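You operate a simulated robot arm through the tools that you are given. There is no shell and no other tool. Be economical: measure what you need, move in short steps, check, and stop when the job is done.

The job below is to be done with a simulated robot arm. You get a single attempt, and the scene is never put back.

TASK
Pound the seeds, grind them to powder, then brush off the crumbs.
Fine: the crumbs lie on the board; black brush; pestle and brush go back where they stood. Set down upright: stone pestle, tall brush with black bristles. What is to be rubbed or washed off counts as gone when no trace of it is left.

The check looks at the end state, three seconds after you hand in, the way a careful person would. Anything else that was tipped, shoved, dropped, spilled or broken makes it a failure.

THE ROBOT
A 7-joint arm with a two-finger parallel gripper, fixed in place. Base frame: the origin is at the foot of the arm, x ahead of it, y to its left, z up; the work surface is at about z = 3. Lengths are in cm, angles in rad, forces in N, time in s.
With the tool pointing down near the work surface it reaches from about 22 to 60 cm from the base axis. Its first joint turns from -1.152 to 1.152 rad. Payload 2.5 kg.
Tool frame: the origin (TCP) lies between the finger pads and is the grasp point; the fingertips stand 2.3 cm ahead of it; z points along the fingers, y is the line along which they close. Largest opening 9.4 cm; finger width 3.8, thickness 1; the body of the gripper, 5.4 by 9.6 cm, starts 3.9 cm behind the TCP.
Orientation is that of the tool frame in the base frame, as a unit quaternion [x, y, z, w]. With the fingers straight down and closing along the base's y, the tool's x points along the base's -x, its y along +y and its z along -z.

THE INTERFACE
- The arm moves only by the tool step_arm. Its argument "steps" is a list of rows, each an object (a shift or turn left out is 0, a gripper value left out holds the last) with "linear": the shift along the tool's x, y, z in cm, a list of three; "angular": the turn, a rotation vector about the tool's x, y, z in rad, a list of three; "fingers": the opening, from 0 (shut) to 1 (fully open). In form: [{"linear": [dx, dy, dz], "angular": [ax, ay, az], "fingers": fingers}, ...]. A call has 1 to 8 rows; each row shifts and turns the commanded pose from where the row before left it, along the tool's axes as they then stand. Rows are played at 5 a second. More than 5 cm and 0.15 rad between two rows, or a gripper value outside its range, and nothing of the call is played. Where a pose cannot be reached the arm comes as near as it can. A force on the tool above 40 N (or 10 N above the force at the start of the call, whichever is more), or a blocked arm, ends the call early, and 0.2 s more pass. The fingers move at their own pace (about 10.8 cm/s each) and stop on an object; they squeeze with about 33 N. The grip force told is the motor's: it shows also when the fingers shut on nothing. Time passes only in rows, and 0.2 s behind the last, so rows that do not move let the fingers close. The reply holds the time, the measured pose of the TCP, the force on the tool along the base axes, the opening and the grip force, in the units named above and with some noise, with the torque about the TCP (base axes, N m) and any sound that the robot's microphone picked up.
- Cameras (640 x 400 px; columns grow to the right, rows downward): "scene" is fixed at [10.09, -39.23, 55.73]; the picture's right is [0.94, -0.34, 0.00], its down [-0.15, -0.43, -0.89] and it looks along [0.30, 0.84, -0.46] (base axes); focal length 341 px, centre (320, 200). "wrist" rides on the gripper at [8.6, 1.6, -7.4] in the tool frame; the picture's right is [-0.18, 0.98, 0.00], its down [-0.58, -0.11, -0.81] and it looks along [-0.79, -0.15, 0.59] (tool axes); focal length 243 px, centre (320, 200). There is no depth. A picture from a camera that has moved, and an enlarged one, comes with that camera's place and axes in the base frame and with its lens.
- capture(camera): a new picture of that camera. No time passes.
- inspect(camera, box): a new picture of the part [left, top, right, bottom] of that camera's present view, enlarged. No time passes.
- job_done(): hands the job in; it is judged then, once.

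Work in short steps. Places have to be worked out from the pictures, the camera data and where the tool is seen: move nearer, look again, correct. Check each grasp and each placing, and mend what went wrong. You have 120 turns and 68 pictures in all, those below and enlarged ones among them. Open the gripper and draw the arm clear of the work before you hand the job in, unless the task says otherwise; then end with one line.

The tools are called after ">>>" by a JSON object that holds its "api" and its "payload". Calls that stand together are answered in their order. step_arm: Moves the arm, as the interface text tells. Its arguments: {"type":"object","properties":{"steps":{"type":"array","items":{"type":"object","properties":{"linear":{"type":"array","items":{"type":"number"}},"angular":{"type":"array","items":{"type":"number"}},"fingers":{"type":"number"}}}}},"required":["steps"]} The other tools are called the same way: capture (camera) takes a picture; inspect (camera, box) takes an enlarged picture of a part of a camera's view; job_done () hands the job in.

At the start:

```text
t: 0.0
ee_pos: [38.63, 22.98, 40.52]
ee_rot: [0.0, 1.0, 0.0, 0.0]
wrist_force: [-0.6, -0.5, 0.2]
wrist_torque: [-0.01, -0.01, -0.01]
grip_width: 9.39
grip_force: 0.0
```

scene: 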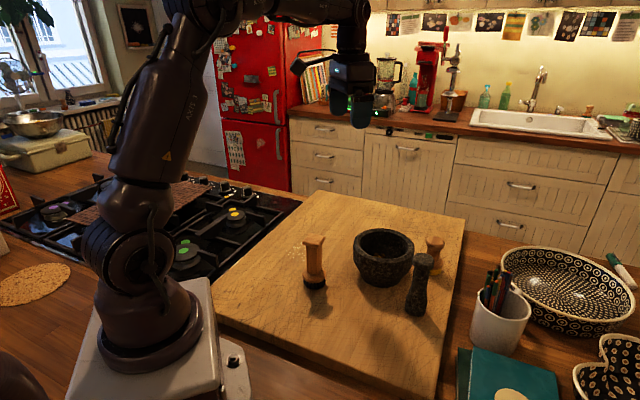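
wrist: 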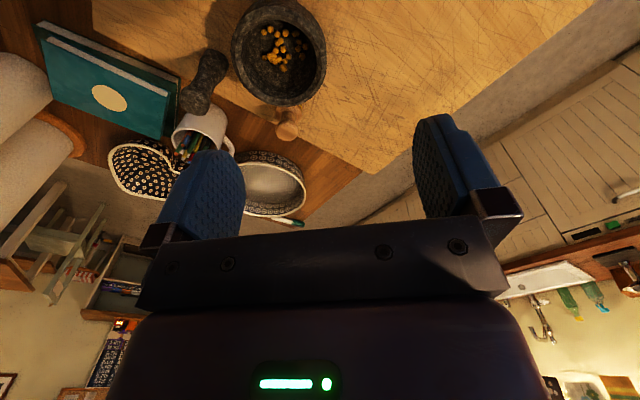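

I'll enlarge the board region to locate the mortar, the pestle, the brush and the crumbs.

>>> {"api": "inspect", "payload": {"camera": "scene", "box": [260, 200, 480, 340]}}

>>> {"api": "inspect", "payload": {"camera": "wrist", "box": [160, 0, 400, 150]}}

```text
2.86 times, centred on (370, 270) of scene
camera zoom: at [10.09, -39.23, 55.73], right [0.94, -0.34, 0.0], down [-0.15, -0.43, -0.89], along [0.3, 0.84, -0.46], focal length 974 px, centre (177, 0)
```

zoom: 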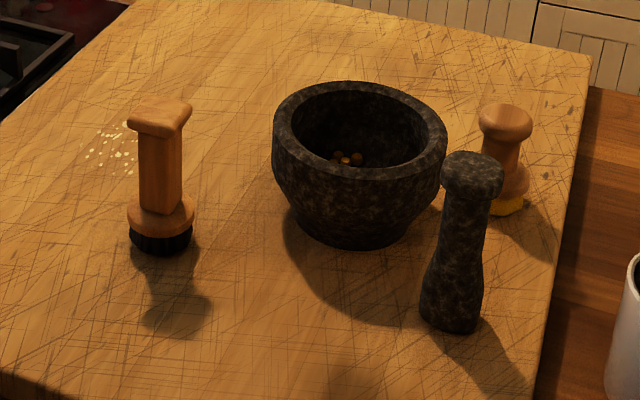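

```text
2.67 times, centred on (280, 75) of wrist
camera zoom: at [29.73, 24.54, 47.95], right [0.18, 0.98, 0.0], down [0.58, -0.11, 0.81], along [0.79, -0.15, -0.59], focal length 647 px, centre (427, 533)
```

zoom: 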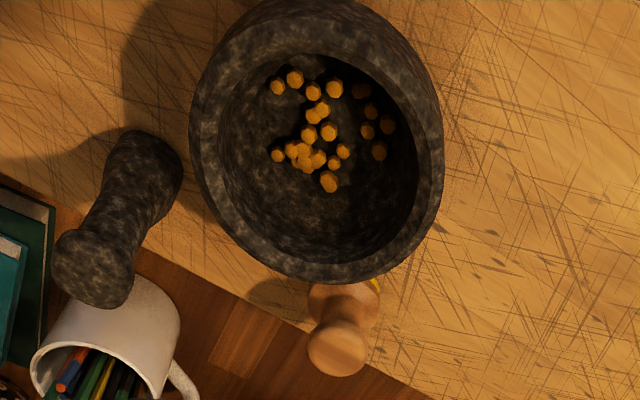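

The black-bristled brush stands at roughly (29, 18) with crumbs behind it, the pestle at about (46, 4) and the mortar at about (45, 15). I'll pull back a little to look at the brush and crumbs with the wrist camera.

>>> {"api": "step_arm", "payload": {"steps": [{"linear": [4, 0, 2]}, {"linear": [4, 0, 2]}, {"linear": [4, 0, 2]}, {"linear": [2, 0, 2]}, {}]}}

>>> {"api": "capture", "payload": {"camera": "wrist"}}

```text
t: 1.2
ee_pos: [24.61, 23.02, 32.62]
ee_rot: [0.0, 1.0, 0.0, 0.0]
wrist_force: [0.0, -0.3, -0.8]
wrist_torque: [-0.02, 0.0, -0.01]
grip_width: 9.4
grip_force: 0.1
```

```text
63 pictures are left
camera wrist: at [15.75, 24.67, 40.11], right [0.18, 0.98, 0.0], down [0.58, -0.11, 0.81], along [0.79, -0.15, -0.59], focal length 243 px, centre (320, 200)
```

wrist: 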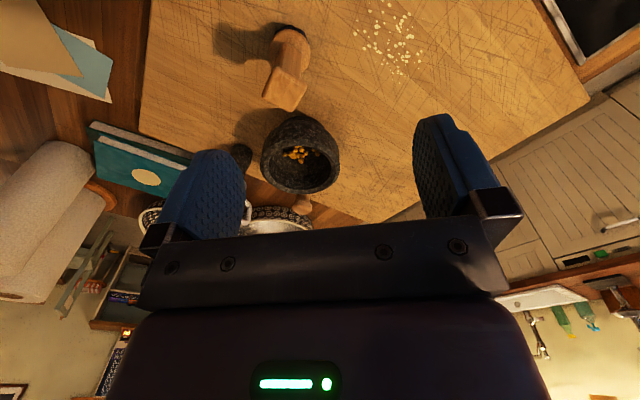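

>>> {"api": "inspect", "payload": {"camera": "wrist", "box": [220, 0, 460, 150]}}

>>> {"api": "inspect", "payload": {"camera": "scene", "box": [270, 220, 370, 300]}}

```text
2.67 times, centred on (340, 75) of wrist
camera zoom: at [15.75, 24.67, 40.11], right [0.18, 0.98, 0.0], down [0.58, -0.11, 0.81], along [0.79, -0.15, -0.59], focal length 647 px, centre (267, 533)
```

zoom: 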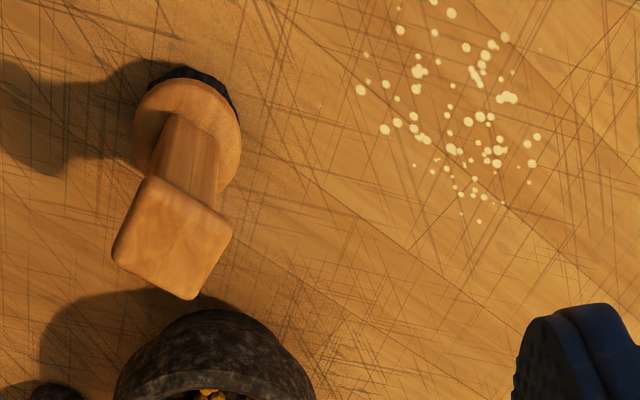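

```text
5.00 times, centred on (320, 260) of scene
camera zoom: at [10.09, -39.23, 55.73], right [0.94, -0.34, 0.0], down [-0.15, -0.43, -0.89], along [0.3, 0.84, -0.46], focal length 1705 px, centre (320, -100)
```

zoom: 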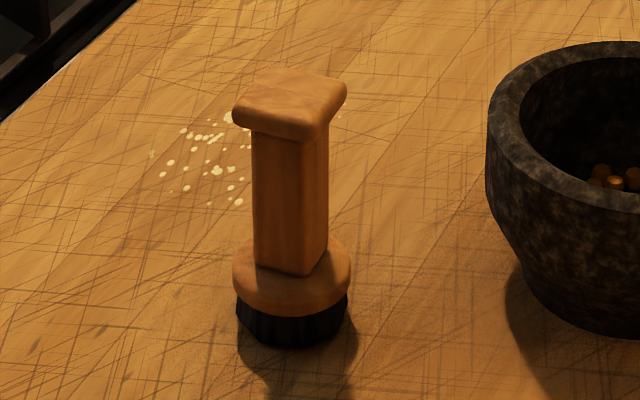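

Brush: centre about (28.9, 18.2), cap about 3.8 cm square turned 45°, top at z≈15. The board top is at z≈3. Next I'll move to look at the pestle and the mortar from closer.

>>> {"api": "step_arm", "payload": {"steps": [{"linear": [-2.3, -3.8, 0.5]}, {"linear": [-2.3, -3.8, 0.5]}, {"linear": [-2.3, -3.8, 0.5]}, {"linear": [-2.3, -3.8, 0.5]}, {"linear": [-2.2, -3.8, 0.6]}, {}]}}

>>> {"api": "capture", "payload": {"camera": "wrist"}}

>>> {"api": "inspect", "payload": {"camera": "wrist", "box": [280, 0, 520, 150]}}

```text
t: 2.6
ee_pos: [36.09, 3.69, 29.84]
ee_rot: [-0.001, 1.0, 0.0, 0.0]
wrist_force: [-0.3, 0.6, -1.5]
wrist_torque: [0.01, 0.02, 0.0]
grip_width: 9.4
grip_force: 0.1
```

```text
60 pictures are left
camera wrist: at [27.23, 5.42, 37.28], right [0.18, 0.98, 0.0], down [0.58, -0.11, 0.81], along [0.79, -0.15, -0.59], focal length 243 px, centre (320, 200)
```

wrist: 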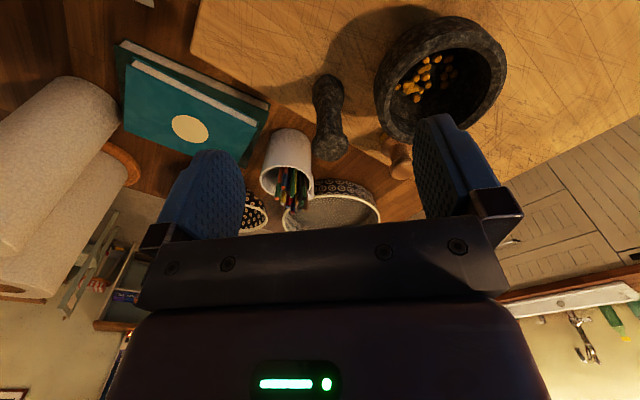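

```text
2.67 times, centred on (400, 75) of wrist
camera zoom: at [27.23, 5.42, 37.28], right [0.18, 0.98, 0.0], down [0.58, -0.11, 0.81], along [0.79, -0.15, -0.59], focal length 647 px, centre (107, 533)
```

zoom: 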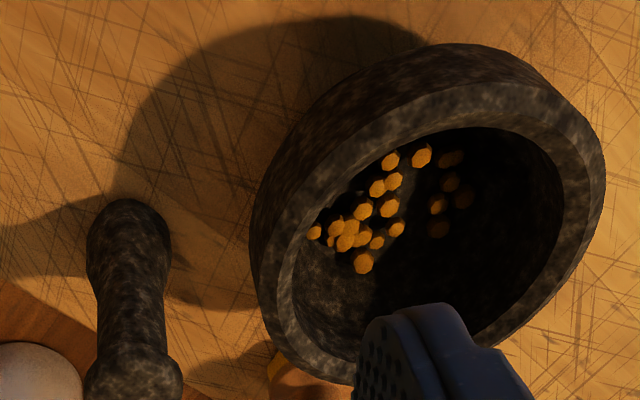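

Pestle at about (46, 3.3), top z≈16; mortar centre at about (44.7, 16.4), rim at z≈10.5. I'll go above the pestle and look again before descending.

>>> {"api": "step_arm", "payload": {"steps": [{"linear": [-4, 0.1, 2.5]}, {"linear": [-4, 0.2, 2.5]}, {"linear": [-1.9, 0.1, 2.8]}, {}]}}

>>> {"api": "capture", "payload": {"camera": "wrist"}}

>>> {"api": "capture", "payload": {"camera": "scene"}}

```text
t: 3.6
ee_pos: [45.66, 4.17, 21.98]
ee_rot: [0.0, 1.0, 0.001, 0.0]
wrist_force: [-0.3, -0.8, 0.2]
wrist_torque: [-0.03, 0.03, 0.0]
grip_width: 9.41
grip_force: 0.1
```

```text
58 pictures are left
camera wrist: at [36.94, 5.69, 29.46], right [0.18, 0.98, 0.0], down [0.58, -0.11, 0.81], along [0.79, -0.15, -0.59], focal length 243 px, centre (320, 200)
```

wrist: 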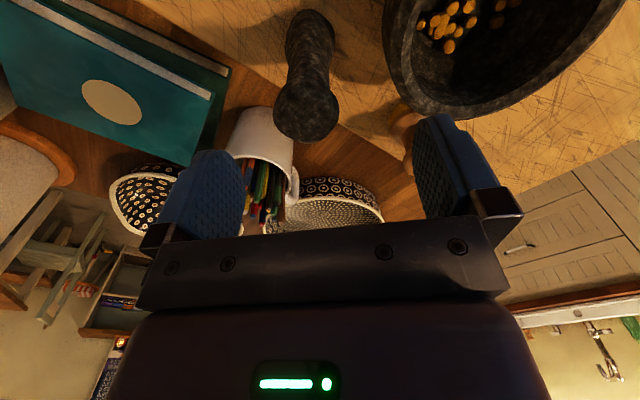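

```text
57 pictures are left
```

scene: 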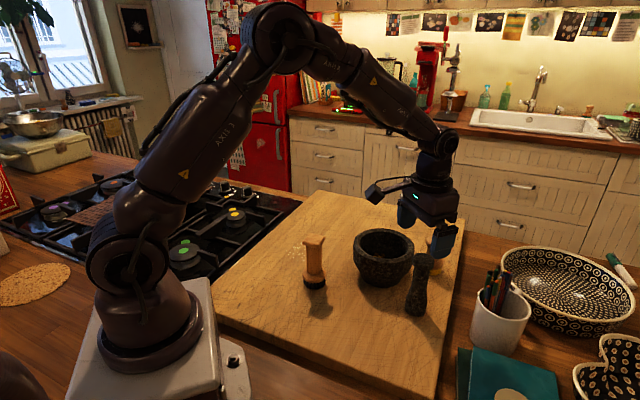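

Knob centre about (45.7, 3.1). I'll shift 1 cm in y and descend so that the pads straddle the knob.

>>> {"api": "step_arm", "payload": {"steps": [{"linear": [0, -1.0, 0]}, {"linear": [0, 0, 3]}, {"linear": [0, 0, 3]}, {"linear": [0, 0, 1.5]}, {}]}}

>>> {"api": "capture", "payload": {"camera": "wrist"}}

>>> {"api": "inspect", "payload": {"camera": "scene", "box": [370, 200, 490, 330]}}

```text
t: 4.8
ee_pos: [46.08, 3.36, 14.45]
ee_rot: [0.0, 1.0, 0.0, 0.0]
wrist_force: [0.4, -0.9, 0.9]
wrist_torque: [0.0, 0.0, -0.01]
grip_width: 9.42
grip_force: 0.0
```

```text
56 pictures are left
camera wrist: at [37.1, 4.99, 21.95], right [0.18, 0.98, 0.0], down [0.58, -0.11, 0.81], along [0.79, -0.15, -0.59], focal length 243 px, centre (320, 200)
```

wrist: 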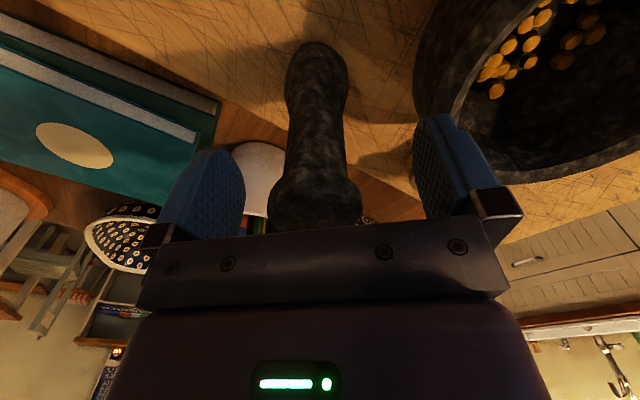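

```text
3.08 times, centred on (430, 265) of scene
camera zoom: at [10.09, -39.23, 55.73], right [0.94, -0.34, 0.0], down [-0.15, -0.43, -0.89], along [0.3, 0.84, -0.46], focal length 1049 px, centre (-18, 0)
```

zoom: 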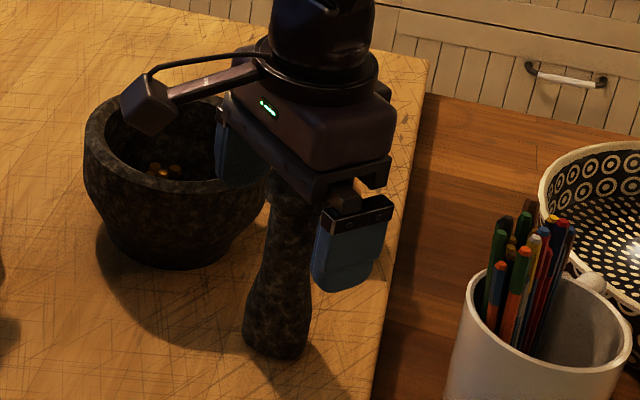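

The knob lies well centred between the pads (pixel column 317 against 320 for the TCP). I'll close the fingers.

>>> {"api": "step_arm", "payload": {"steps": [{"fingers": 0}, {}, {}, {}]}}

>>> {"api": "capture", "payload": {"camera": "wrist"}}

```text
t: 5.8
ee_pos: [45.97, 3.41, 14.56]
ee_rot: [0.0, 1.0, 0.0, 0.0]
wrist_force: [0.2, -0.9, 0.5]
wrist_torque: [-0.08, -0.05, 0.0]
grip_width: 4.04
grip_force: 32.4
```

```text
54 pictures are left
camera wrist: at [37.1, 4.99, 21.98], right [0.18, 0.98, 0.0], down [0.58, -0.11, 0.81], along [0.79, -0.15, -0.59], focal length 243 px, centre (320, 200)
```

wrist: 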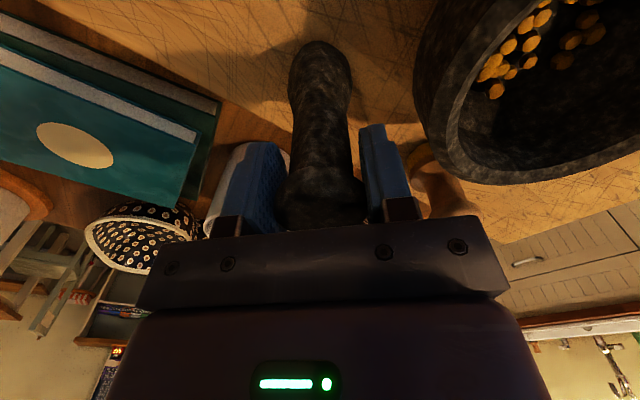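

Firm grip (4.04 cm). Pestle home is TCP (45.93, 3.38, 14.62). Lifting 10 cm.

>>> {"api": "step_arm", "payload": {"steps": [{"linear": [0, 0, -2]}, {"linear": [0, 0, -4]}, {"linear": [0, 0, -4]}, {}]}}

>>> {"api": "capture", "payload": {"camera": "wrist"}}

>>> {"api": "inspect", "payload": {"camera": "scene", "box": [320, 170, 500, 320]}}

```text
t: 6.8
ee_pos: [45.98, 3.45, 24.82]
ee_rot: [0.0, 1.0, 0.0, -0.001]
wrist_force: [-0.2, 0.2, -2.4]
wrist_torque: [0.0, 0.01, 0.02]
grip_width: 4.03
grip_force: 33.0
```

```text
53 pictures are left
camera wrist: at [37.06, 5.06, 32.29], right [0.18, 0.98, 0.0], down [0.58, -0.11, 0.81], along [0.79, -0.15, -0.59], focal length 243 px, centre (320, 200)
```

wrist: 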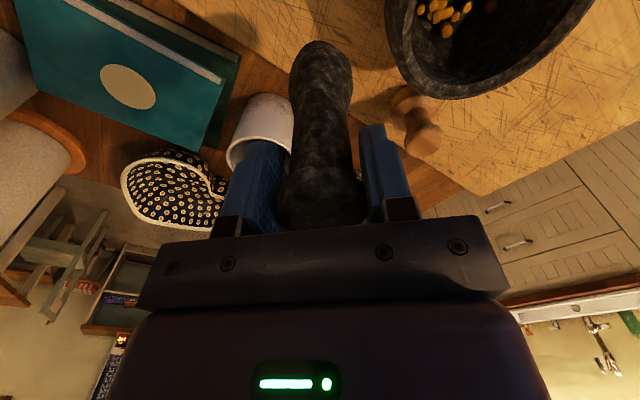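

```text
2.67 times, centred on (410, 245) of scene
camera zoom: at [10.09, -39.23, 55.73], right [0.94, -0.34, 0.0], down [-0.15, -0.43, -0.89], along [0.3, 0.84, -0.46], focal length 909 px, centre (80, 80)
```

zoom: 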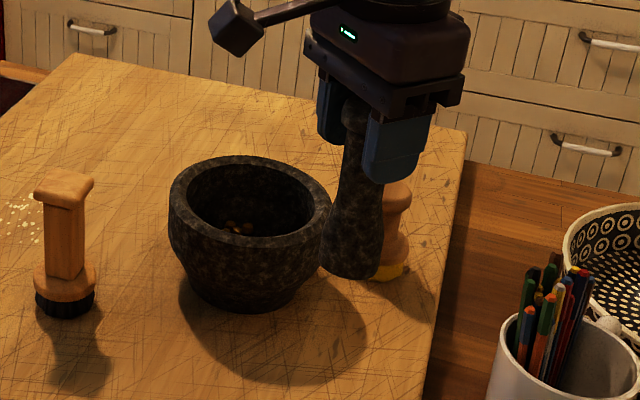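

The pestle hangs straight. The mortar centre works out at about (44.8, 15.7), rim z≈11. I'll move the pestle over it (its bottom at ~13) and check centring.

>>> {"api": "step_arm", "payload": {"steps": [{"linear": [0, 0, -1]}, {"linear": [0.3, 3, 0]}, {"linear": [0.3, 3, 0]}, {"linear": [0.3, 3, 0]}, {"linear": [0.2, 3.3, 0]}, {}]}}

>>> {"api": "capture", "payload": {"camera": "wrist"}}

>>> {"api": "inspect", "payload": {"camera": "scene", "box": [320, 170, 460, 300]}}

```text
t: 8.2
ee_pos: [45.05, 15.53, 25.52]
ee_rot: [0.0, 1.0, -0.001, 0.0]
wrist_force: [-0.1, -0.4, -3.5]
wrist_torque: [0.01, 0.03, -0.04]
grip_width: 4.01
grip_force: 33.1
```

```text
51 pictures are left
camera wrist: at [36.12, 17.14, 33.06], right [0.18, 0.98, 0.0], down [0.58, -0.11, 0.81], along [0.79, -0.15, -0.59], focal length 243 px, centre (320, 200)
```

wrist: 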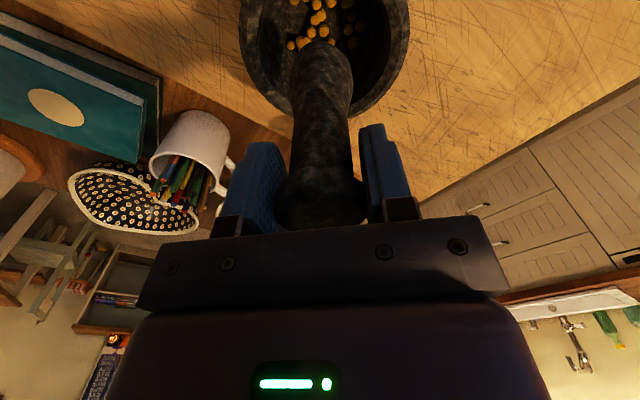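

```text
3.08 times, centred on (390, 235) of scene
camera zoom: at [10.09, -39.23, 55.73], right [0.94, -0.34, 0.0], down [-0.15, -0.43, -0.89], along [0.3, 0.84, -0.46], focal length 1049 px, centre (105, 92)
```

zoom: 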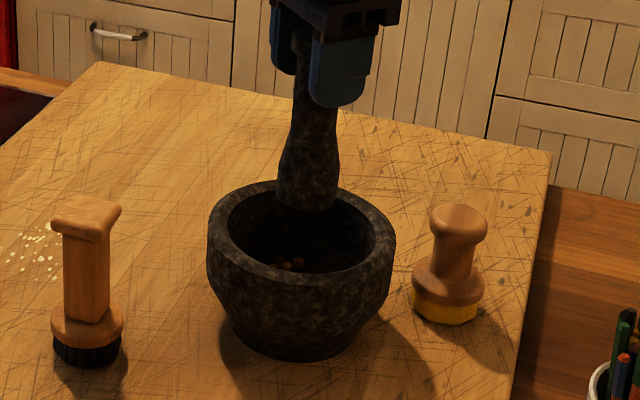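

The mortar centre is about (45.0, 15.95). I'll shift 0.4 cm in y and lower the pestle carefully toward the seeds.

>>> {"api": "step_arm", "payload": {"steps": [{"linear": [0, 0.4, 0]}, {"linear": [0, 0, 2.5]}, {"linear": [0, 0, 2.5]}, {"linear": [0, 0, 1]}, {}]}}

>>> {"api": "inspect", "payload": {"camera": "scene", "box": [320, 170, 460, 300]}}

>>> {"api": "capture", "payload": {"camera": "wrist"}}

```text
t: 9.4
ee_pos: [44.81, 15.99, 19.26]
ee_rot: [0.0, 1.0, 0.0, 0.0]
wrist_force: [-0.3, -0.3, -2.1]
wrist_torque: [0.0, 0.02, 0.04]
grip_width: 4.02
grip_force: 33.0
```

```text
3.08 times, centred on (390, 235) of scene
camera zoom: at [10.09, -39.23, 55.73], right [0.94, -0.34, 0.0], down [-0.15, -0.43, -0.89], along [0.3, 0.84, -0.46], focal length 1049 px, centre (105, 92)
```

zoom: 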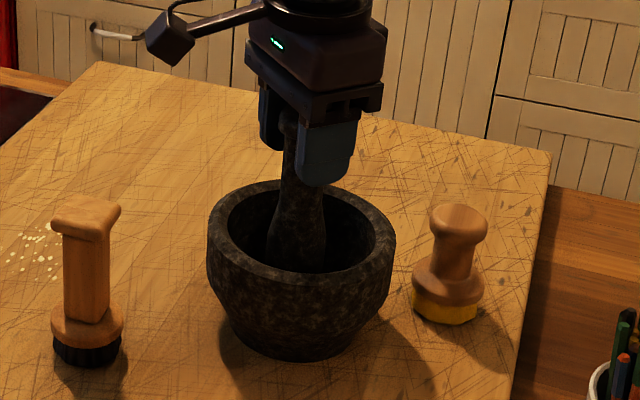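

```text
48 pictures are left
camera wrist: at [35.93, 17.52, 26.8], right [0.18, 0.98, 0.0], down [0.58, -0.11, 0.81], along [0.79, -0.15, -0.59], focal length 243 px, centre (320, 200)
```

wrist: 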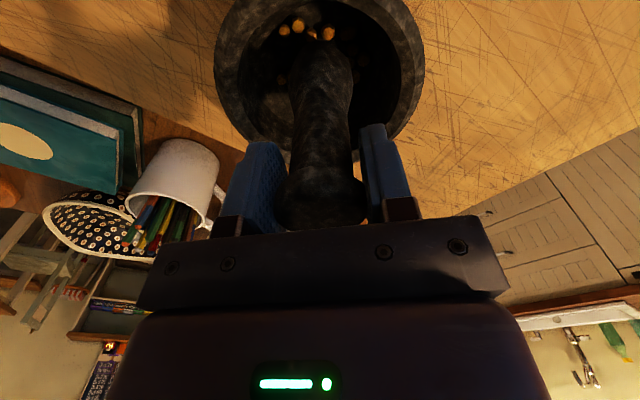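

The pestle is inside the mortar, centred, with clearance all round. I'll descend until contact.

>>> {"api": "step_arm", "payload": {"steps": [{"linear": [0, 0, 1]}, {"linear": [0, 0, 0.7]}, {"linear": [0, 0, 0.5]}, {"linear": [0, 0, 0.5]}, {"linear": [0, 0, 0.5]}, {"linear": [0, 0, 0.5]}]}}

```text
t: 10.9
ee_pos: [45.19, 15.92, 16.18]
ee_rot: [-0.001, 1.0, 0.001, 0.003]
wrist_force: [-1.3, -1.3, 3.8]
wrist_torque: [-0.21, 0.03, 0.0]
grip_width: 4.01
grip_force: 33.1
stopped in row 6: the force on the tool passed its limit at 42 N (the readings are from after the stop); the commanded pose is now the measured one
```

Contact at TCP z≈16.2. Now a gentle pounding cycle: up 3 cm, down to just at contact.

>>> {"api": "step_arm", "payload": {"steps": [{"linear": [0, 0, -1.5]}, {"linear": [0, 0, -1.5]}, {"linear": [0, 0, 2.9]}, {}, {"linear": [0, 0, -2.9]}, {"linear": [0, 0, 3.0]}, {}]}}

>>> {"api": "inspect", "payload": {"camera": "wrist", "box": [200, 0, 440, 150]}}

```text
t: 12.5
ee_pos: [45.03, 15.88, 16.28]
ee_rot: [0.0, 1.0, 0.001, 0.005]
wrist_force: [-11.5, -3.5, 30.9]
wrist_torque: [-0.44, 0.84, -0.04]
grip_width: 4.03
grip_force: 32.7
```

```text
2.67 times, centred on (320, 75) of wrist
camera zoom: at [36.19, 17.41, 23.66], right [0.18, 0.98, 0.0], down [0.57, -0.11, 0.81], along [0.8, -0.15, -0.58], focal length 647 px, centre (320, 533)
```

zoom: 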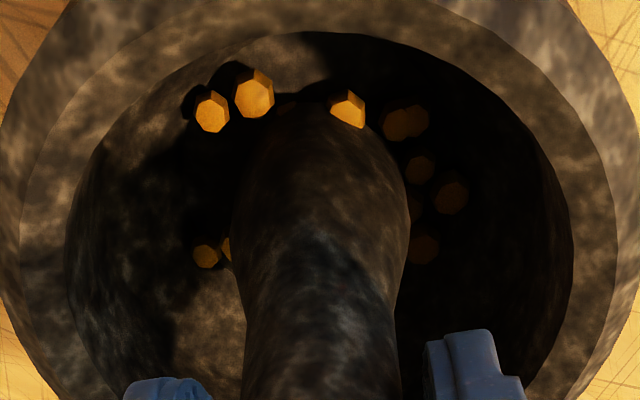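

The pestle pressed with about 31 N. I'll pound a few more times and then lift to see the effect.

>>> {"api": "step_arm", "payload": {"steps": [{"linear": [0, 0, -3]}, {"linear": [0, 0, 3]}, {"linear": [0, 0, -3]}, {"linear": [0, 0, 3]}, {"linear": [0, 0, -3]}, {"linear": [0, 0, 3]}, {"linear": [0, 0, -4]}, {}]}}

>>> {"api": "inspect", "payload": {"camera": "wrist", "box": [200, 0, 440, 150]}}

```text
t: 14.3
ee_pos: [45.02, 15.68, 20.29]
ee_rot: [0.001, 1.0, 0.001, 0.004]
wrist_force: [-0.4, -0.6, -3.5]
wrist_torque: [0.0, 0.06, 0.0]
grip_width: 4.07
grip_force: 33.2
```

```text
2.67 times, centred on (320, 75) of wrist
camera zoom: at [36.18, 17.27, 27.57], right [0.18, 0.98, 0.0], down [0.58, -0.11, 0.81], along [0.8, -0.15, -0.59], focal length 647 px, centre (320, 533)
```

zoom: 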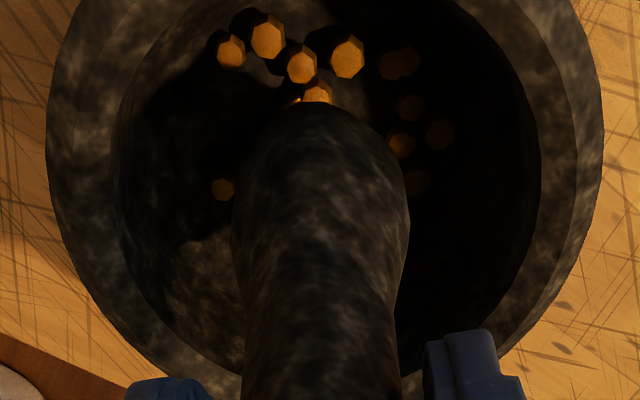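

Whole seeds still lie on the near (−x) and +y sides. I'll pound at offsets toward those seeds.

>>> {"api": "step_arm", "payload": {"steps": [{"linear": [1.3, 0, 0.8]}, {"linear": [0, 0, 3]}, {"linear": [0, 0, -3]}, {"linear": [0, 0, 3]}, {"linear": [0, 0, -3]}, {"linear": [-1.0, 1.5, 0]}, {"linear": [0, 0, 3]}, {"linear": [0, 0, -3]}]}}

>>> {"api": "inspect", "payload": {"camera": "wrist", "box": [200, 0, 440, 150]}}

```text
t: 16.1
ee_pos: [44.6, 17.42, 19.29]
ee_rot: [0.0, 1.0, 0.001, 0.003]
wrist_force: [0.7, 0.0, -3.0]
wrist_torque: [0.0, 0.03, -0.05]
grip_width: 4.04
grip_force: 32.9
```

```text
2.67 times, centred on (320, 75) of wrist
camera zoom: at [35.66, 19.09, 26.76], right [0.18, 0.98, 0.0], down [0.58, -0.11, 0.81], along [0.8, -0.15, -0.59], focal length 647 px, centre (320, 533)
```

zoom: 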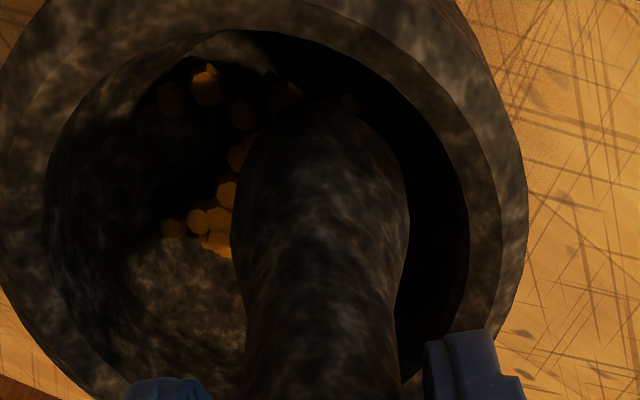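

Still whole. I'll recentre and strike harder and faster: 4.5 cm in one row, with a dwell.

>>> {"api": "step_arm", "payload": {"steps": [{"linear": [-0.5, -1.4, -1]}, {}, {"linear": [0, 0, 4.4]}, {}, {"linear": [0, 0, -4.4]}]}}

```text
t: 17.3
ee_pos: [45.43, 16.15, 20.25]
ee_rot: [0.0, 1.0, 0.0, 0.004]
wrist_force: [-0.4, 0.3, -1.8]
wrist_torque: [-0.01, 0.02, -0.01]
grip_width: 4.03
grip_force: 32.9
```

>>> {"api": "step_arm", "payload": {"steps": [{"linear": [0, 0, 4.9]}, {}]}}

>>> {"api": "inspect", "payload": {"camera": "wrist", "box": [200, 0, 440, 150]}}

```text
t: 17.9
ee_pos: [45.74, 16.21, 15.6]
ee_rot: [0.002, 1.0, 0.001, 0.007]
wrist_force: [0.0, -3.9, 22.5]
wrist_torque: [-0.43, -0.29, -0.03]
grip_width: 4.08
grip_force: 33.1
```

```text
2.67 times, centred on (320, 75) of wrist
camera zoom: at [36.88, 17.9, 23.02], right [0.19, 0.98, 0.01], down [0.57, -0.11, 0.81], along [0.8, -0.15, -0.58], focal length 647 px, centre (320, 533)
```

zoom: 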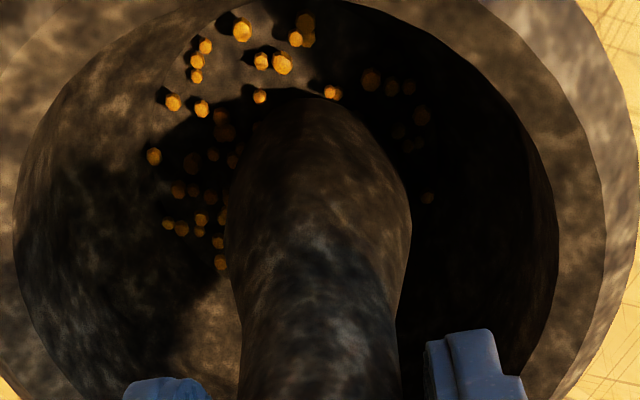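

The seeds have shattered into smaller pieces, so harder strikes work. A few more strong strikes.

>>> {"api": "step_arm", "payload": {"steps": [{"linear": [0.3, 0, -4.9]}, {}, {"linear": [0, 0, 4.9]}, {}, {"linear": [0, 0, -4.9]}, {}, {"linear": [0, 0, 4.9]}, {}]}}

>>> {"api": "inspect", "payload": {"camera": "wrist", "box": [200, 0, 440, 150]}}

```text
t: 19.7
ee_pos: [44.97, 16.25, 15.61]
ee_rot: [0.0, 1.0, 0.001, 0.004]
wrist_force: [-5.1, -2.1, 9.2]
wrist_torque: [-0.2, 0.37, -0.01]
grip_width: 4.01
grip_force: 32.9
```

```text
2.67 times, centred on (320, 75) of wrist
camera zoom: at [35.98, 17.91, 22.98], right [0.18, 0.98, 0.0], down [0.58, -0.11, 0.81], along [0.8, -0.15, -0.59], focal length 647 px, centre (320, 533)
```

zoom: 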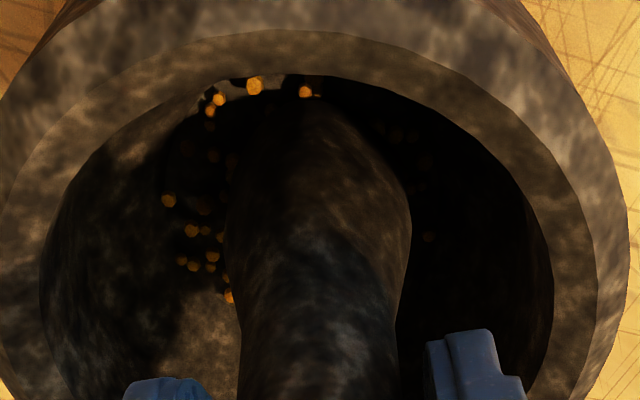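

Everything is cracked. Now grinding: circles of 1 cm radius with the pestle pressed lightly on the floor.

>>> {"api": "step_arm", "payload": {"steps": [{"linear": [-1, 0, 0]}, {"linear": [0.3, 0.7, 0]}, {"linear": [0.7, 0.3, 0]}, {"linear": [0.7, -0.3, 0]}, {"linear": [0.3, -0.7, 0]}, {"linear": [-0.3, -0.7, 0]}, {"linear": [-0.7, -0.3, 0]}, {"linear": [-0.7, 0.3, 0]}]}}

>>> {"api": "inspect", "payload": {"camera": "wrist", "box": [200, 0, 440, 150]}}

```text
t: 21.5
ee_pos: [45.61, 15.36, 15.51]
ee_rot: [0.0, 1.0, 0.0, 0.004]
wrist_force: [-2.7, -0.6, 3.3]
wrist_torque: [-0.14, 0.12, -0.02]
grip_width: 4.03
grip_force: 32.9
```

```text
2.67 times, centred on (320, 75) of wrist
camera zoom: at [36.74, 17.0, 22.98], right [0.18, 0.98, 0.0], down [0.58, -0.11, 0.81], along [0.8, -0.15, -0.59], focal length 647 px, centre (320, 533)
```

zoom: 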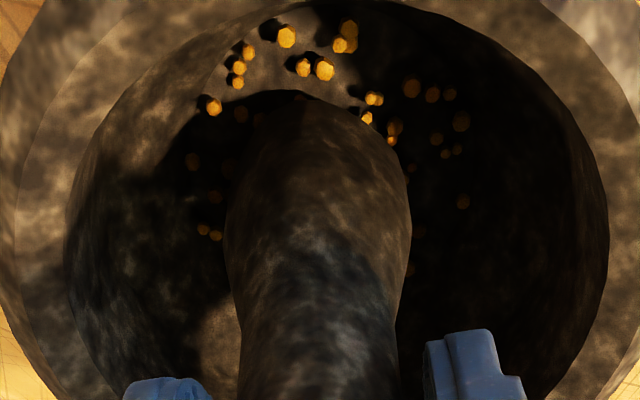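

Contact force was low (3 N). I'll press 0.5 cm deeper and repeat the circle.

>>> {"api": "step_arm", "payload": {"steps": [{"linear": [-0.3, 0.7, 0.5]}, {"linear": [0.3, 0.7, 0]}, {"linear": [0.7, 0.3, 0]}, {"linear": [0.7, -0.3, 0]}, {"linear": [0.3, -0.7, 0]}, {"linear": [-0.3, -0.7, 0]}, {"linear": [-0.7, -0.3, 0]}, {"linear": [-0.7, 0.3, 0]}]}}

>>> {"api": "inspect", "payload": {"camera": "wrist", "box": [200, 0, 440, 150]}}

```text
t: 23.3
ee_pos: [45.69, 15.19, 14.97]
ee_rot: [0.001, 1.0, -0.002, 0.002]
wrist_force: [-9.1, -4.8, 18.0]
wrist_torque: [-0.43, 0.6, -0.02]
grip_width: 4.03
grip_force: 33.3
```

```text
2.67 times, centred on (320, 75) of wrist
camera zoom: at [36.7, 16.84, 22.43], right [0.19, 0.98, 0.0], down [0.58, -0.11, 0.81], along [0.79, -0.15, -0.59], focal length 647 px, centre (320, 533)
```

zoom: 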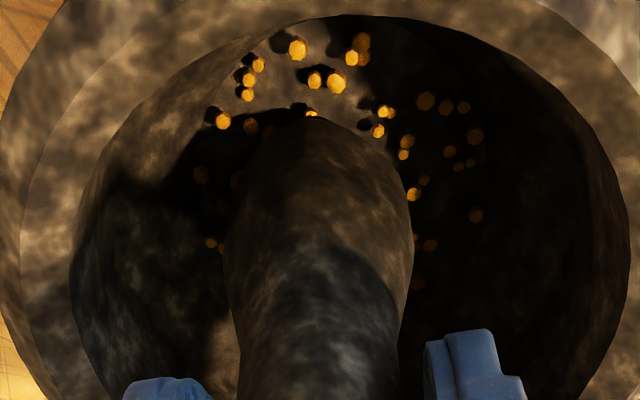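

Good contact (18 N). Continue grinding.

>>> {"api": "step_arm", "payload": {"steps": [{"linear": [-0.3, 0.7, 0]}, {"linear": [0.3, 0.7, 0]}, {"linear": [0.7, 0.3, 0]}, {"linear": [0.7, -0.3, 0]}, {"linear": [0.3, -0.7, 0]}, {"linear": [-0.3, -0.7, 0]}, {"linear": [-0.7, -0.3, 0]}, {"linear": [-0.7, 0.3, 0]}]}}

>>> {"api": "step_arm", "payload": {"steps": [{"linear": [-0.3, 0.7, 0]}, {"linear": [0.3, 0.7, 0]}, {"linear": [0.7, 0.3, 0]}, {"linear": [0.7, -0.3, 0]}, {"linear": [0.3, -0.7, 0]}, {"linear": [-0.3, -0.7, 0]}, {"linear": [-0.7, -0.3, 0]}, {"linear": [-0.7, 0.3, 0]}]}}

>>> {"api": "inspect", "payload": {"camera": "wrist", "box": [200, 0, 440, 150]}}

```text
t: 25.1
ee_pos: [45.74, 15.32, 15.03]
ee_rot: [0.0, 1.0, 0.001, 0.004]
wrist_force: [-0.5, -0.8, -0.8]
wrist_torque: [-0.06, 0.02, 0.02]
grip_width: 4.05
grip_force: 33.3
```

```text
t: 26.9
ee_pos: [45.59, 15.3, 15.03]
ee_rot: [0.0, 1.0, 0.0, 0.004]
wrist_force: [-9.5, -2.2, 21.7]
wrist_torque: [-0.27, 0.71, -0.03]
grip_width: 4.03
grip_force: 32.5
```

```text
2.67 times, centred on (320, 75) of wrist
camera zoom: at [36.73, 16.92, 22.42], right [0.19, 0.98, 0.0], down [0.58, -0.11, 0.81], along [0.8, -0.15, -0.59], focal length 647 px, centre (320, 533)
```

zoom: 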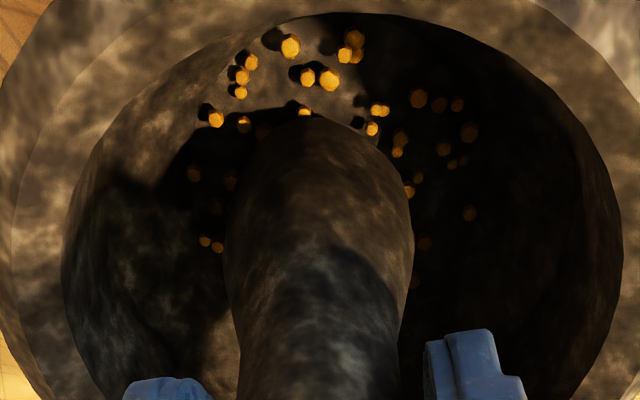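

No visible change yet. I'll press slightly deeper and grind on, checking the readings.

>>> {"api": "step_arm", "payload": {"steps": [{"linear": [-0.3, 0.7, 0.3]}, {"linear": [0.3, 0.7, 0]}, {"linear": [0.7, 0.3, 0]}, {"linear": [0.7, -0.3, 0]}]}}

>>> {"api": "step_arm", "payload": {"steps": [{"linear": [0.3, -0.7, 0]}, {"linear": [-0.3, -0.7, 0]}]}}

>>> {"api": "step_arm", "payload": {"steps": [{"linear": [-0.7, -0.3, 0]}, {"linear": [-0.7, 0.3, 0]}, {"linear": [-0.3, 0.7, 0]}]}}

>>> {"api": "inspect", "payload": {"camera": "scene", "box": [320, 190, 440, 300]}}

```text
t: 27.3
ee_pos: [46.09, 15.66, 15.01]
ee_rot: [0.002, 1.0, -0.001, 0.006]
wrist_force: [-1.0, -1.3, 3.6]
wrist_torque: [-0.14, -0.01, 0.0]
grip_width: 4.05
grip_force: 32.9
stopped in row 2: the force on the tool passed its limit at 44 N (the readings are from after the stop); the commanded pose is now the measured one
```

```text
t: 27.9
ee_pos: [45.91, 14.34, 14.93]
ee_rot: [0.001, 1.0, -0.001, 0.006]
wrist_force: [-1.8, 4.8, 6.0]
wrist_torque: [0.42, 0.11, 0.04]
grip_width: 4.02
grip_force: 33.1
```

```text
t: 28.7
ee_pos: [47.69, 14.85, 15.02]
ee_rot: [0.003, 1.0, -0.002, 0.005]
wrist_force: [0.3, 0.0, -1.8]
wrist_torque: [0.05, 0.0, 0.0]
grip_width: 4.04
grip_force: 33.6
```

```text
3.64 times, centred on (380, 245) of scene
camera zoom: at [10.09, -39.23, 55.73], right [0.94, -0.34, 0.0], down [-0.15, -0.43, -0.89], along [0.3, 0.84, -0.46], focal length 1240 px, centre (102, 36)
```

zoom: 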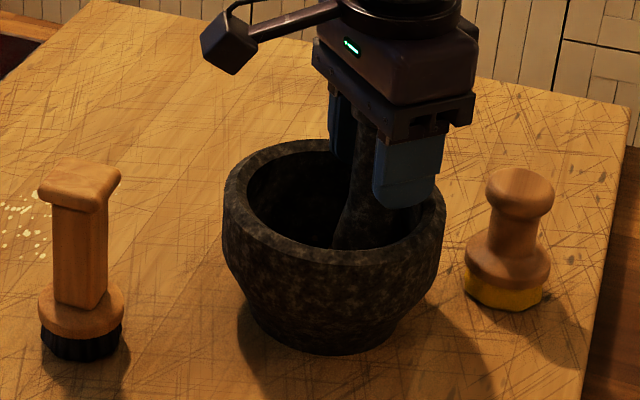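

The mortar has not moved. At the edge the pestle is free of the floor, so the bowl is wide. I'll lift the pestle out and look at the contents fully.

>>> {"api": "step_arm", "payload": {"steps": [{"linear": [2.0, 1.0, -2]}, {"linear": [0, 0, -4]}, {"linear": [0, 0, -4]}, {"linear": [3.5, -3.5, -2]}, {"linear": [3.5, -3.5, 0]}, {}]}}

>>> {"api": "capture", "payload": {"camera": "wrist"}}

```text
refused: row 4 steps farther than a row can; nothing moved
```

```text
38 pictures are left
camera wrist: at [38.72, 16.56, 22.42], right [0.19, 0.98, 0.0], down [0.57, -0.11, 0.81], along [0.8, -0.15, -0.58], focal length 243 px, centre (320, 200)
```

wrist: 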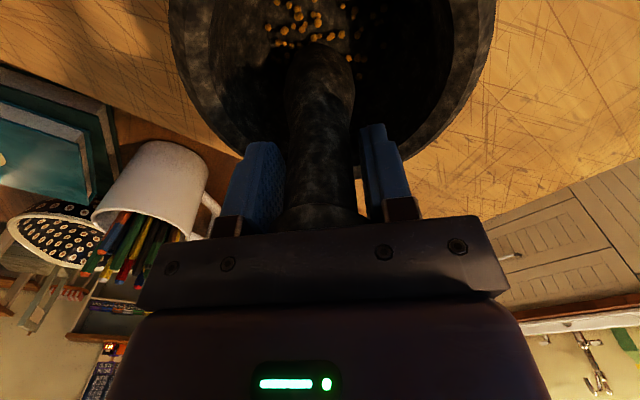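

>>> {"api": "inspect", "payload": {"camera": "wrist", "box": [220, 0, 420, 125]}}

```text
3.20 times, centred on (320, 62) of wrist
camera zoom: at [38.72, 16.56, 22.42], right [0.19, 0.98, 0.0], down [0.57, -0.11, 0.81], along [0.8, -0.15, -0.58], focal length 776 px, centre (320, 640)
```

zoom: 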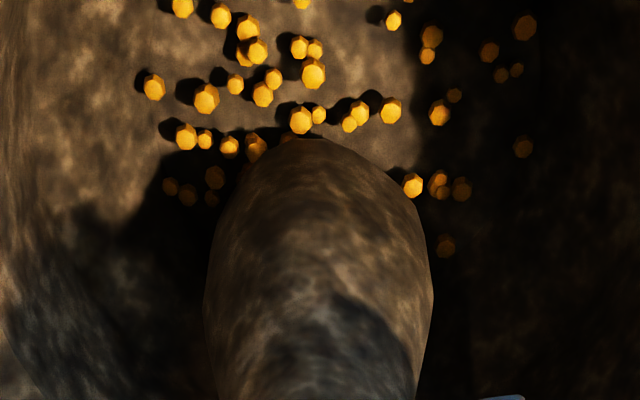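

Pieces are spread within ~3 cm of (44.8, 16) on a fairly flat floor. I'll go to the centre and find the contact height in small steps.

>>> {"api": "step_arm", "payload": {"steps": [{"linear": [1.4, 0.5, -1]}, {"linear": [1.4, 0.6, 0]}, {}, {"linear": [0, 0, 0.8]}, {"linear": [0, 0, 0.3]}, {}]}}

```text
t: 30.1
ee_pos: [44.79, 16.04, 15.05]
ee_rot: [0.001, 1.0, -0.001, 0.007]
wrist_force: [-8.6, -0.4, 18.7]
wrist_torque: [0.04, 0.58, -0.02]
grip_width: 4.06
grip_force: 32.9
```

Contact with 19 N at the centre. Circle with radius ~1.2 around it now.

>>> {"api": "step_arm", "payload": {"steps": [{"linear": [-1.2, 0, 0]}, {"linear": [0.6, 1.0, 0]}, {"linear": [1.2, 0, 0]}, {"linear": [0.6, -1.0, 0]}, {"linear": [-0.6, -1.0, 0]}, {"linear": [-1.2, 0, 0]}, {"linear": [-0.6, 1.0, 0]}]}}

```text
t: 31.7
ee_pos: [46.23, 15.61, 14.88]
ee_rot: [0.003, 1.0, -0.005, 0.007]
wrist_force: [-8.3, -12.4, 29.7]
wrist_torque: [-0.76, 0.76, 0.07]
grip_width: 4.04
grip_force: 32.8
```

Strong contact (30 N). Continue with another two circles.

>>> {"api": "step_arm", "payload": {"steps": [{"linear": [0.6, 1.0, 0]}, {"linear": [1.2, 0, 0]}, {"linear": [0.6, -1.0, 0]}, {"linear": [-0.6, -1.0, 0]}, {"linear": [-1.2, 0, 0]}, {"linear": [-0.6, 1.0, 0]}]}}

>>> {"api": "inspect", "payload": {"camera": "wrist", "box": [220, 0, 420, 125]}}

```text
t: 33.1
ee_pos: [46.31, 15.57, 14.85]
ee_rot: [0.004, 1.0, -0.004, 0.006]
wrist_force: [-7.7, -10.7, 26.1]
wrist_torque: [-0.72, 0.63, 0.04]
grip_width: 4.05
grip_force: 33.2
```

```text
3.20 times, centred on (320, 62) of wrist
camera zoom: at [37.4, 17.31, 22.27], right [0.19, 0.98, -0.01], down [0.57, -0.11, 0.81], along [0.8, -0.16, -0.58], focal length 776 px, centre (320, 640)
```

zoom: 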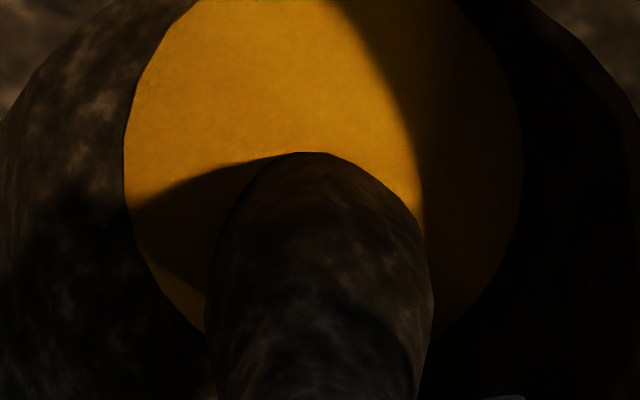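

It is all fine powder now. I'll lift the pestle straight out and carry it back to its home spot.

>>> {"api": "step_arm", "payload": {"steps": [{"linear": [0.6, 0.2, -1]}, {"linear": [0, 0, -3]}, {"linear": [0, 0, -4]}, {"linear": [0, 0, -3.5]}, {}]}}

>>> {"api": "capture", "payload": {"camera": "wrist"}}

```text
t: 34.3
ee_pos: [45.38, 16.32, 26.33]
ee_rot: [0.001, 1.0, -0.001, 0.005]
wrist_force: [-0.2, 0.3, -2.3]
wrist_torque: [-0.02, 0.04, 0.0]
grip_width: 4.07
grip_force: 33.1
```

```text
35 pictures are left
camera wrist: at [36.52, 18.0, 33.81], right [0.19, 0.98, 0.0], down [0.57, -0.11, 0.81], along [0.8, -0.15, -0.58], focal length 243 px, centre (320, 200)
```

wrist: 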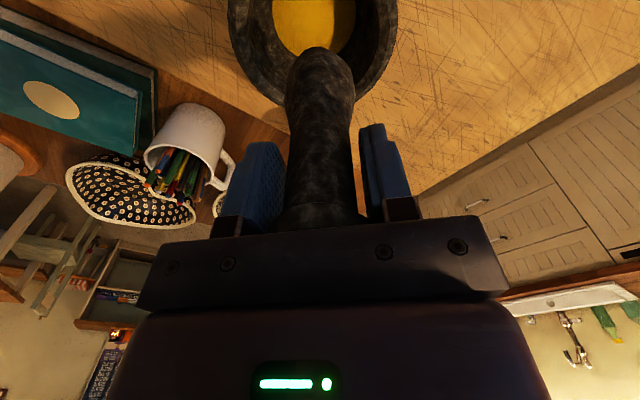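

Carrying the pestle back over its home position, correcting the tiny tilt of the tool.

>>> {"api": "step_arm", "payload": {"steps": [{"linear": [-0.2, -3.3, 0], "angular": [0, 0.01, 0]}, {"linear": [-0.2, -3.3, 0]}, {"linear": [-0.1, -3.3, 0]}, {"linear": [-0.1, -3.0, 0]}, {}]}}

>>> {"api": "inspect", "payload": {"camera": "scene", "box": [340, 170, 500, 310]}}

```text
t: 35.5
ee_pos: [46.12, 3.05, 26.46]
ee_rot: [0.002, 1.0, -0.001, 0.002]
wrist_force: [0.4, 0.0, -2.5]
wrist_torque: [0.02, -0.02, 0.0]
grip_width: 4.05
grip_force: 32.6
```

```text
2.86 times, centred on (420, 240) of scene
camera zoom: at [10.09, -39.23, 55.73], right [0.94, -0.34, 0.0], down [-0.15, -0.43, -0.89], along [0.3, 0.84, -0.46], focal length 974 px, centre (34, 86)
```

zoom: 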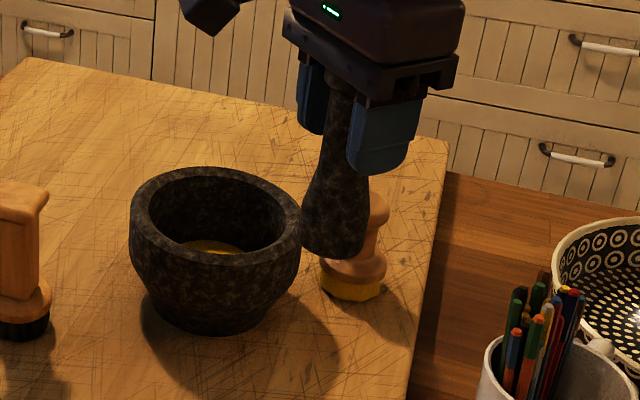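

The pestle is upright. Lowering to just above the board, then checking the pose.

>>> {"api": "step_arm", "payload": {"steps": [{"linear": [0, 0.2, 3]}, {"linear": [0, 0, 4]}, {"linear": [0, 0, 3]}, {"linear": [0, 0, 0.6]}, {}]}}

>>> {"api": "capture", "payload": {"camera": "wrist"}}

>>> {"api": "inspect", "payload": {"camera": "scene", "box": [340, 200, 500, 340]}}

```text
t: 36.7
ee_pos: [46.04, 3.68, 15.82]
ee_rot: [0.002, 1.0, -0.001, 0.001]
wrist_force: [0.3, -0.3, -2.6]
wrist_torque: [0.04, 0.0, -0.01]
grip_width: 4.06
grip_force: 32.3
```

```text
33 pictures are left
camera wrist: at [37.19, 5.39, 23.35], right [0.19, 0.98, 0.0], down [0.58, -0.11, 0.81], along [0.79, -0.15, -0.59], focal length 243 px, centre (320, 200)
```

wrist: 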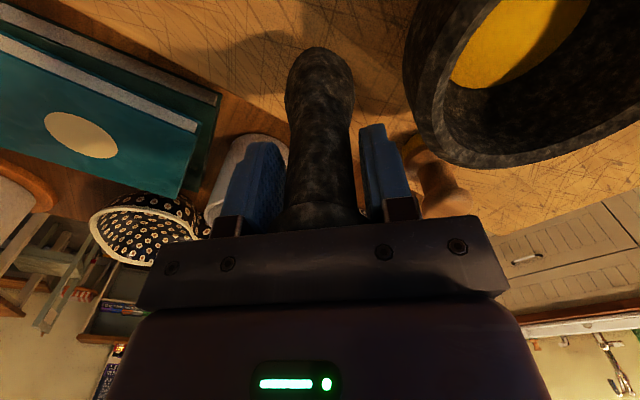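

```text
2.86 times, centred on (420, 270) of scene
camera zoom: at [10.09, -39.23, 55.73], right [0.94, -0.34, 0.0], down [-0.15, -0.43, -0.89], along [0.3, 0.84, -0.46], focal length 974 px, centre (34, 0)
```

zoom: 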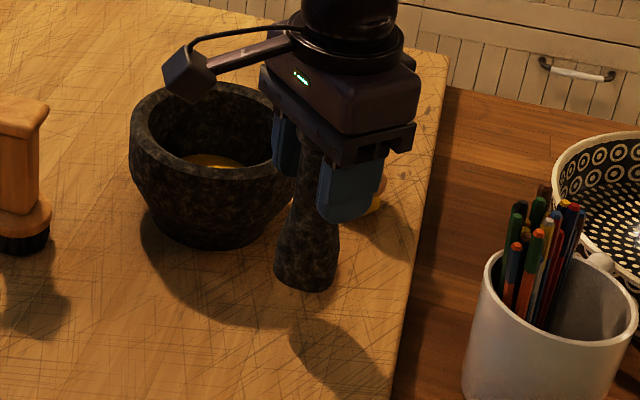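

The camera position shows I'm 0.4 cm too far in +y; the pestle bottom is still ~2–3 cm above the board since it slid up in the grip. I'll correct and lower gently.

>>> {"api": "step_arm", "payload": {"steps": [{"linear": [0.1, -0.4, 0.3]}, {"linear": [0, 0, 0.5]}, {"linear": [0, 0, 0.4]}, {"linear": [0, 0, 0.3]}, {}]}}

>>> {"api": "inspect", "payload": {"camera": "scene", "box": [340, 200, 500, 340]}}

```text
t: 37.9
ee_pos: [45.93, 3.12, 14.32]
ee_rot: [0.001, 1.0, -0.002, 0.001]
wrist_force: [-0.4, 0.0, -3.4]
wrist_torque: [0.01, -0.01, -0.03]
grip_width: 4.04
grip_force: 33.0
```

```text
2.86 times, centred on (420, 270) of scene
camera zoom: at [10.09, -39.23, 55.73], right [0.94, -0.34, 0.0], down [-0.15, -0.43, -0.89], along [0.3, 0.84, -0.46], focal length 974 px, centre (34, 0)
```

zoom: 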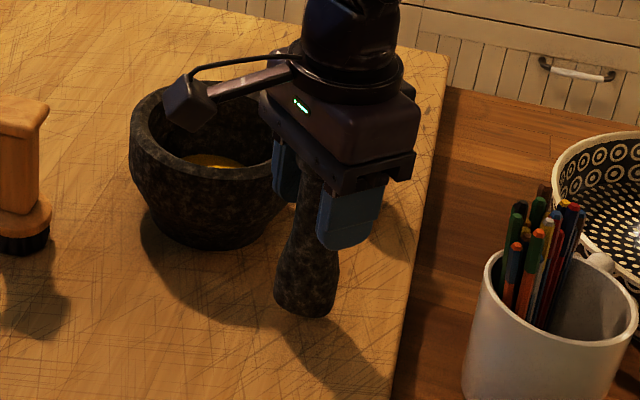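

Roughly 1 cm gap remains. Lower in fine steps until contact shows.

>>> {"api": "step_arm", "payload": {"steps": [{"linear": [0, 0, 0.4]}, {"linear": [0, 0, 0.3]}, {"linear": [0, 0, 0.15]}, {"linear": [0, 0, 0.1]}]}}

```text
t: 38.9
ee_pos: [45.75, 3.1, 13.33]
ee_rot: [0.001, 1.0, -0.002, 0.001]
wrist_force: [-1.0, 0.1, -2.9]
wrist_torque: [0.0, 0.0, 0.01]
grip_width: 4.04
grip_force: 33.4
```

>>> {"api": "step_arm", "payload": {"steps": [{"linear": [0, 0, 0.15]}, {"linear": [0, 0, 0.1]}]}}

>>> {"api": "capture", "payload": {"camera": "wrist"}}

>>> {"api": "inspect", "payload": {"camera": "scene", "box": [340, 200, 500, 340]}}

```text
t: 39.5
ee_pos: [45.81, 2.88, 13.02]
ee_rot: [0.001, 1.0, -0.001, 0.001]
wrist_force: [0.3, 0.2, -2.2]
wrist_torque: [0.0, 0.03, -0.01]
grip_width: 4.06
grip_force: 32.9
```

```text
30 pictures are left
camera wrist: at [36.97, 4.69, 20.53], right [0.19, 0.98, 0.0], down [0.58, -0.11, 0.81], along [0.79, -0.15, -0.59], focal length 243 px, centre (320, 200)
```

wrist: 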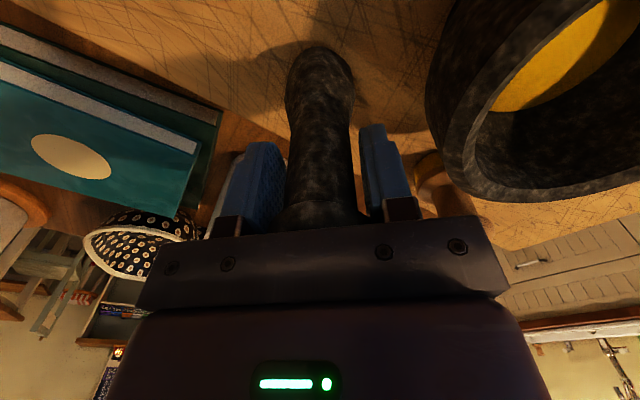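

```text
2.86 times, centred on (420, 270) of scene
camera zoom: at [10.09, -39.23, 55.73], right [0.94, -0.34, 0.0], down [-0.15, -0.43, -0.89], along [0.3, 0.84, -0.46], focal length 974 px, centre (34, 0)
```

zoom: 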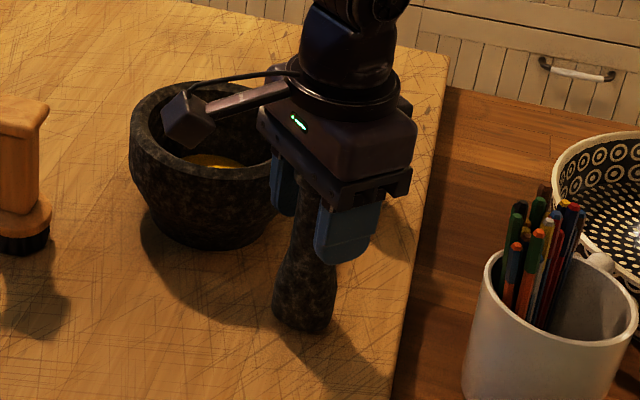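

The bottom is almost at the board; y is 0.3 cm too low. I'll correct and touch down in 0.1 steps.

>>> {"api": "step_arm", "payload": {"steps": [{"linear": [-0.13, 0.3, 0]}, {"linear": [0, 0, 0.1]}, {"linear": [0, 0, 0.1]}, {}]}}

```text
t: 40.5
ee_pos: [46.02, 3.45, 12.91]
ee_rot: [0.002, 1.0, -0.001, 0.001]
wrist_force: [-0.7, -0.2, -2.9]
wrist_torque: [-0.01, -0.02, 0.02]
grip_width: 4.04
grip_force: 33.3
```

>>> {"api": "step_arm", "payload": {"steps": [{"linear": [0, 0, 0.1]}, {"linear": [0, 0, 0.1]}, {}]}}

```text
t: 41.3
ee_pos: [46.0, 3.3, 12.64]
ee_rot: [0.002, 1.0, -0.001, 0.002]
wrist_force: [-2.0, -1.1, 7.1]
wrist_torque: [-0.16, 0.13, 0.01]
grip_width: 4.03
grip_force: 32.9
```

Contact felt (7 N). Release and retreat straight up.

>>> {"api": "step_arm", "payload": {"steps": [{"linear": [0, 0, -0.1]}, {"fingers": 1}, {}, {}, {"linear": [0, 0, -2]}, {"linear": [0, 0, -4]}, {"linear": [0, 0, -4]}, {}]}}

>>> {"api": "inspect", "payload": {"camera": "scene", "box": [260, 200, 480, 340]}}

```text
t: 43.1
ee_pos: [45.6, 3.5, 23.05]
ee_rot: [0.001, 1.0, -0.002, 0.001]
wrist_force: [-0.4, -0.1, -0.3]
wrist_torque: [-0.02, 0.02, -0.02]
grip_width: 9.39
grip_force: 0.1
```

```text
2.86 times, centred on (370, 270) of scene
camera zoom: at [10.09, -39.23, 55.73], right [0.94, -0.34, 0.0], down [-0.15, -0.43, -0.89], along [0.3, 0.84, -0.46], focal length 974 px, centre (177, 0)
```

zoom: 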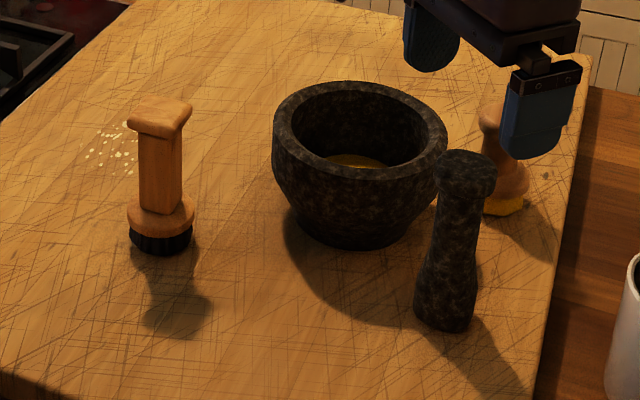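

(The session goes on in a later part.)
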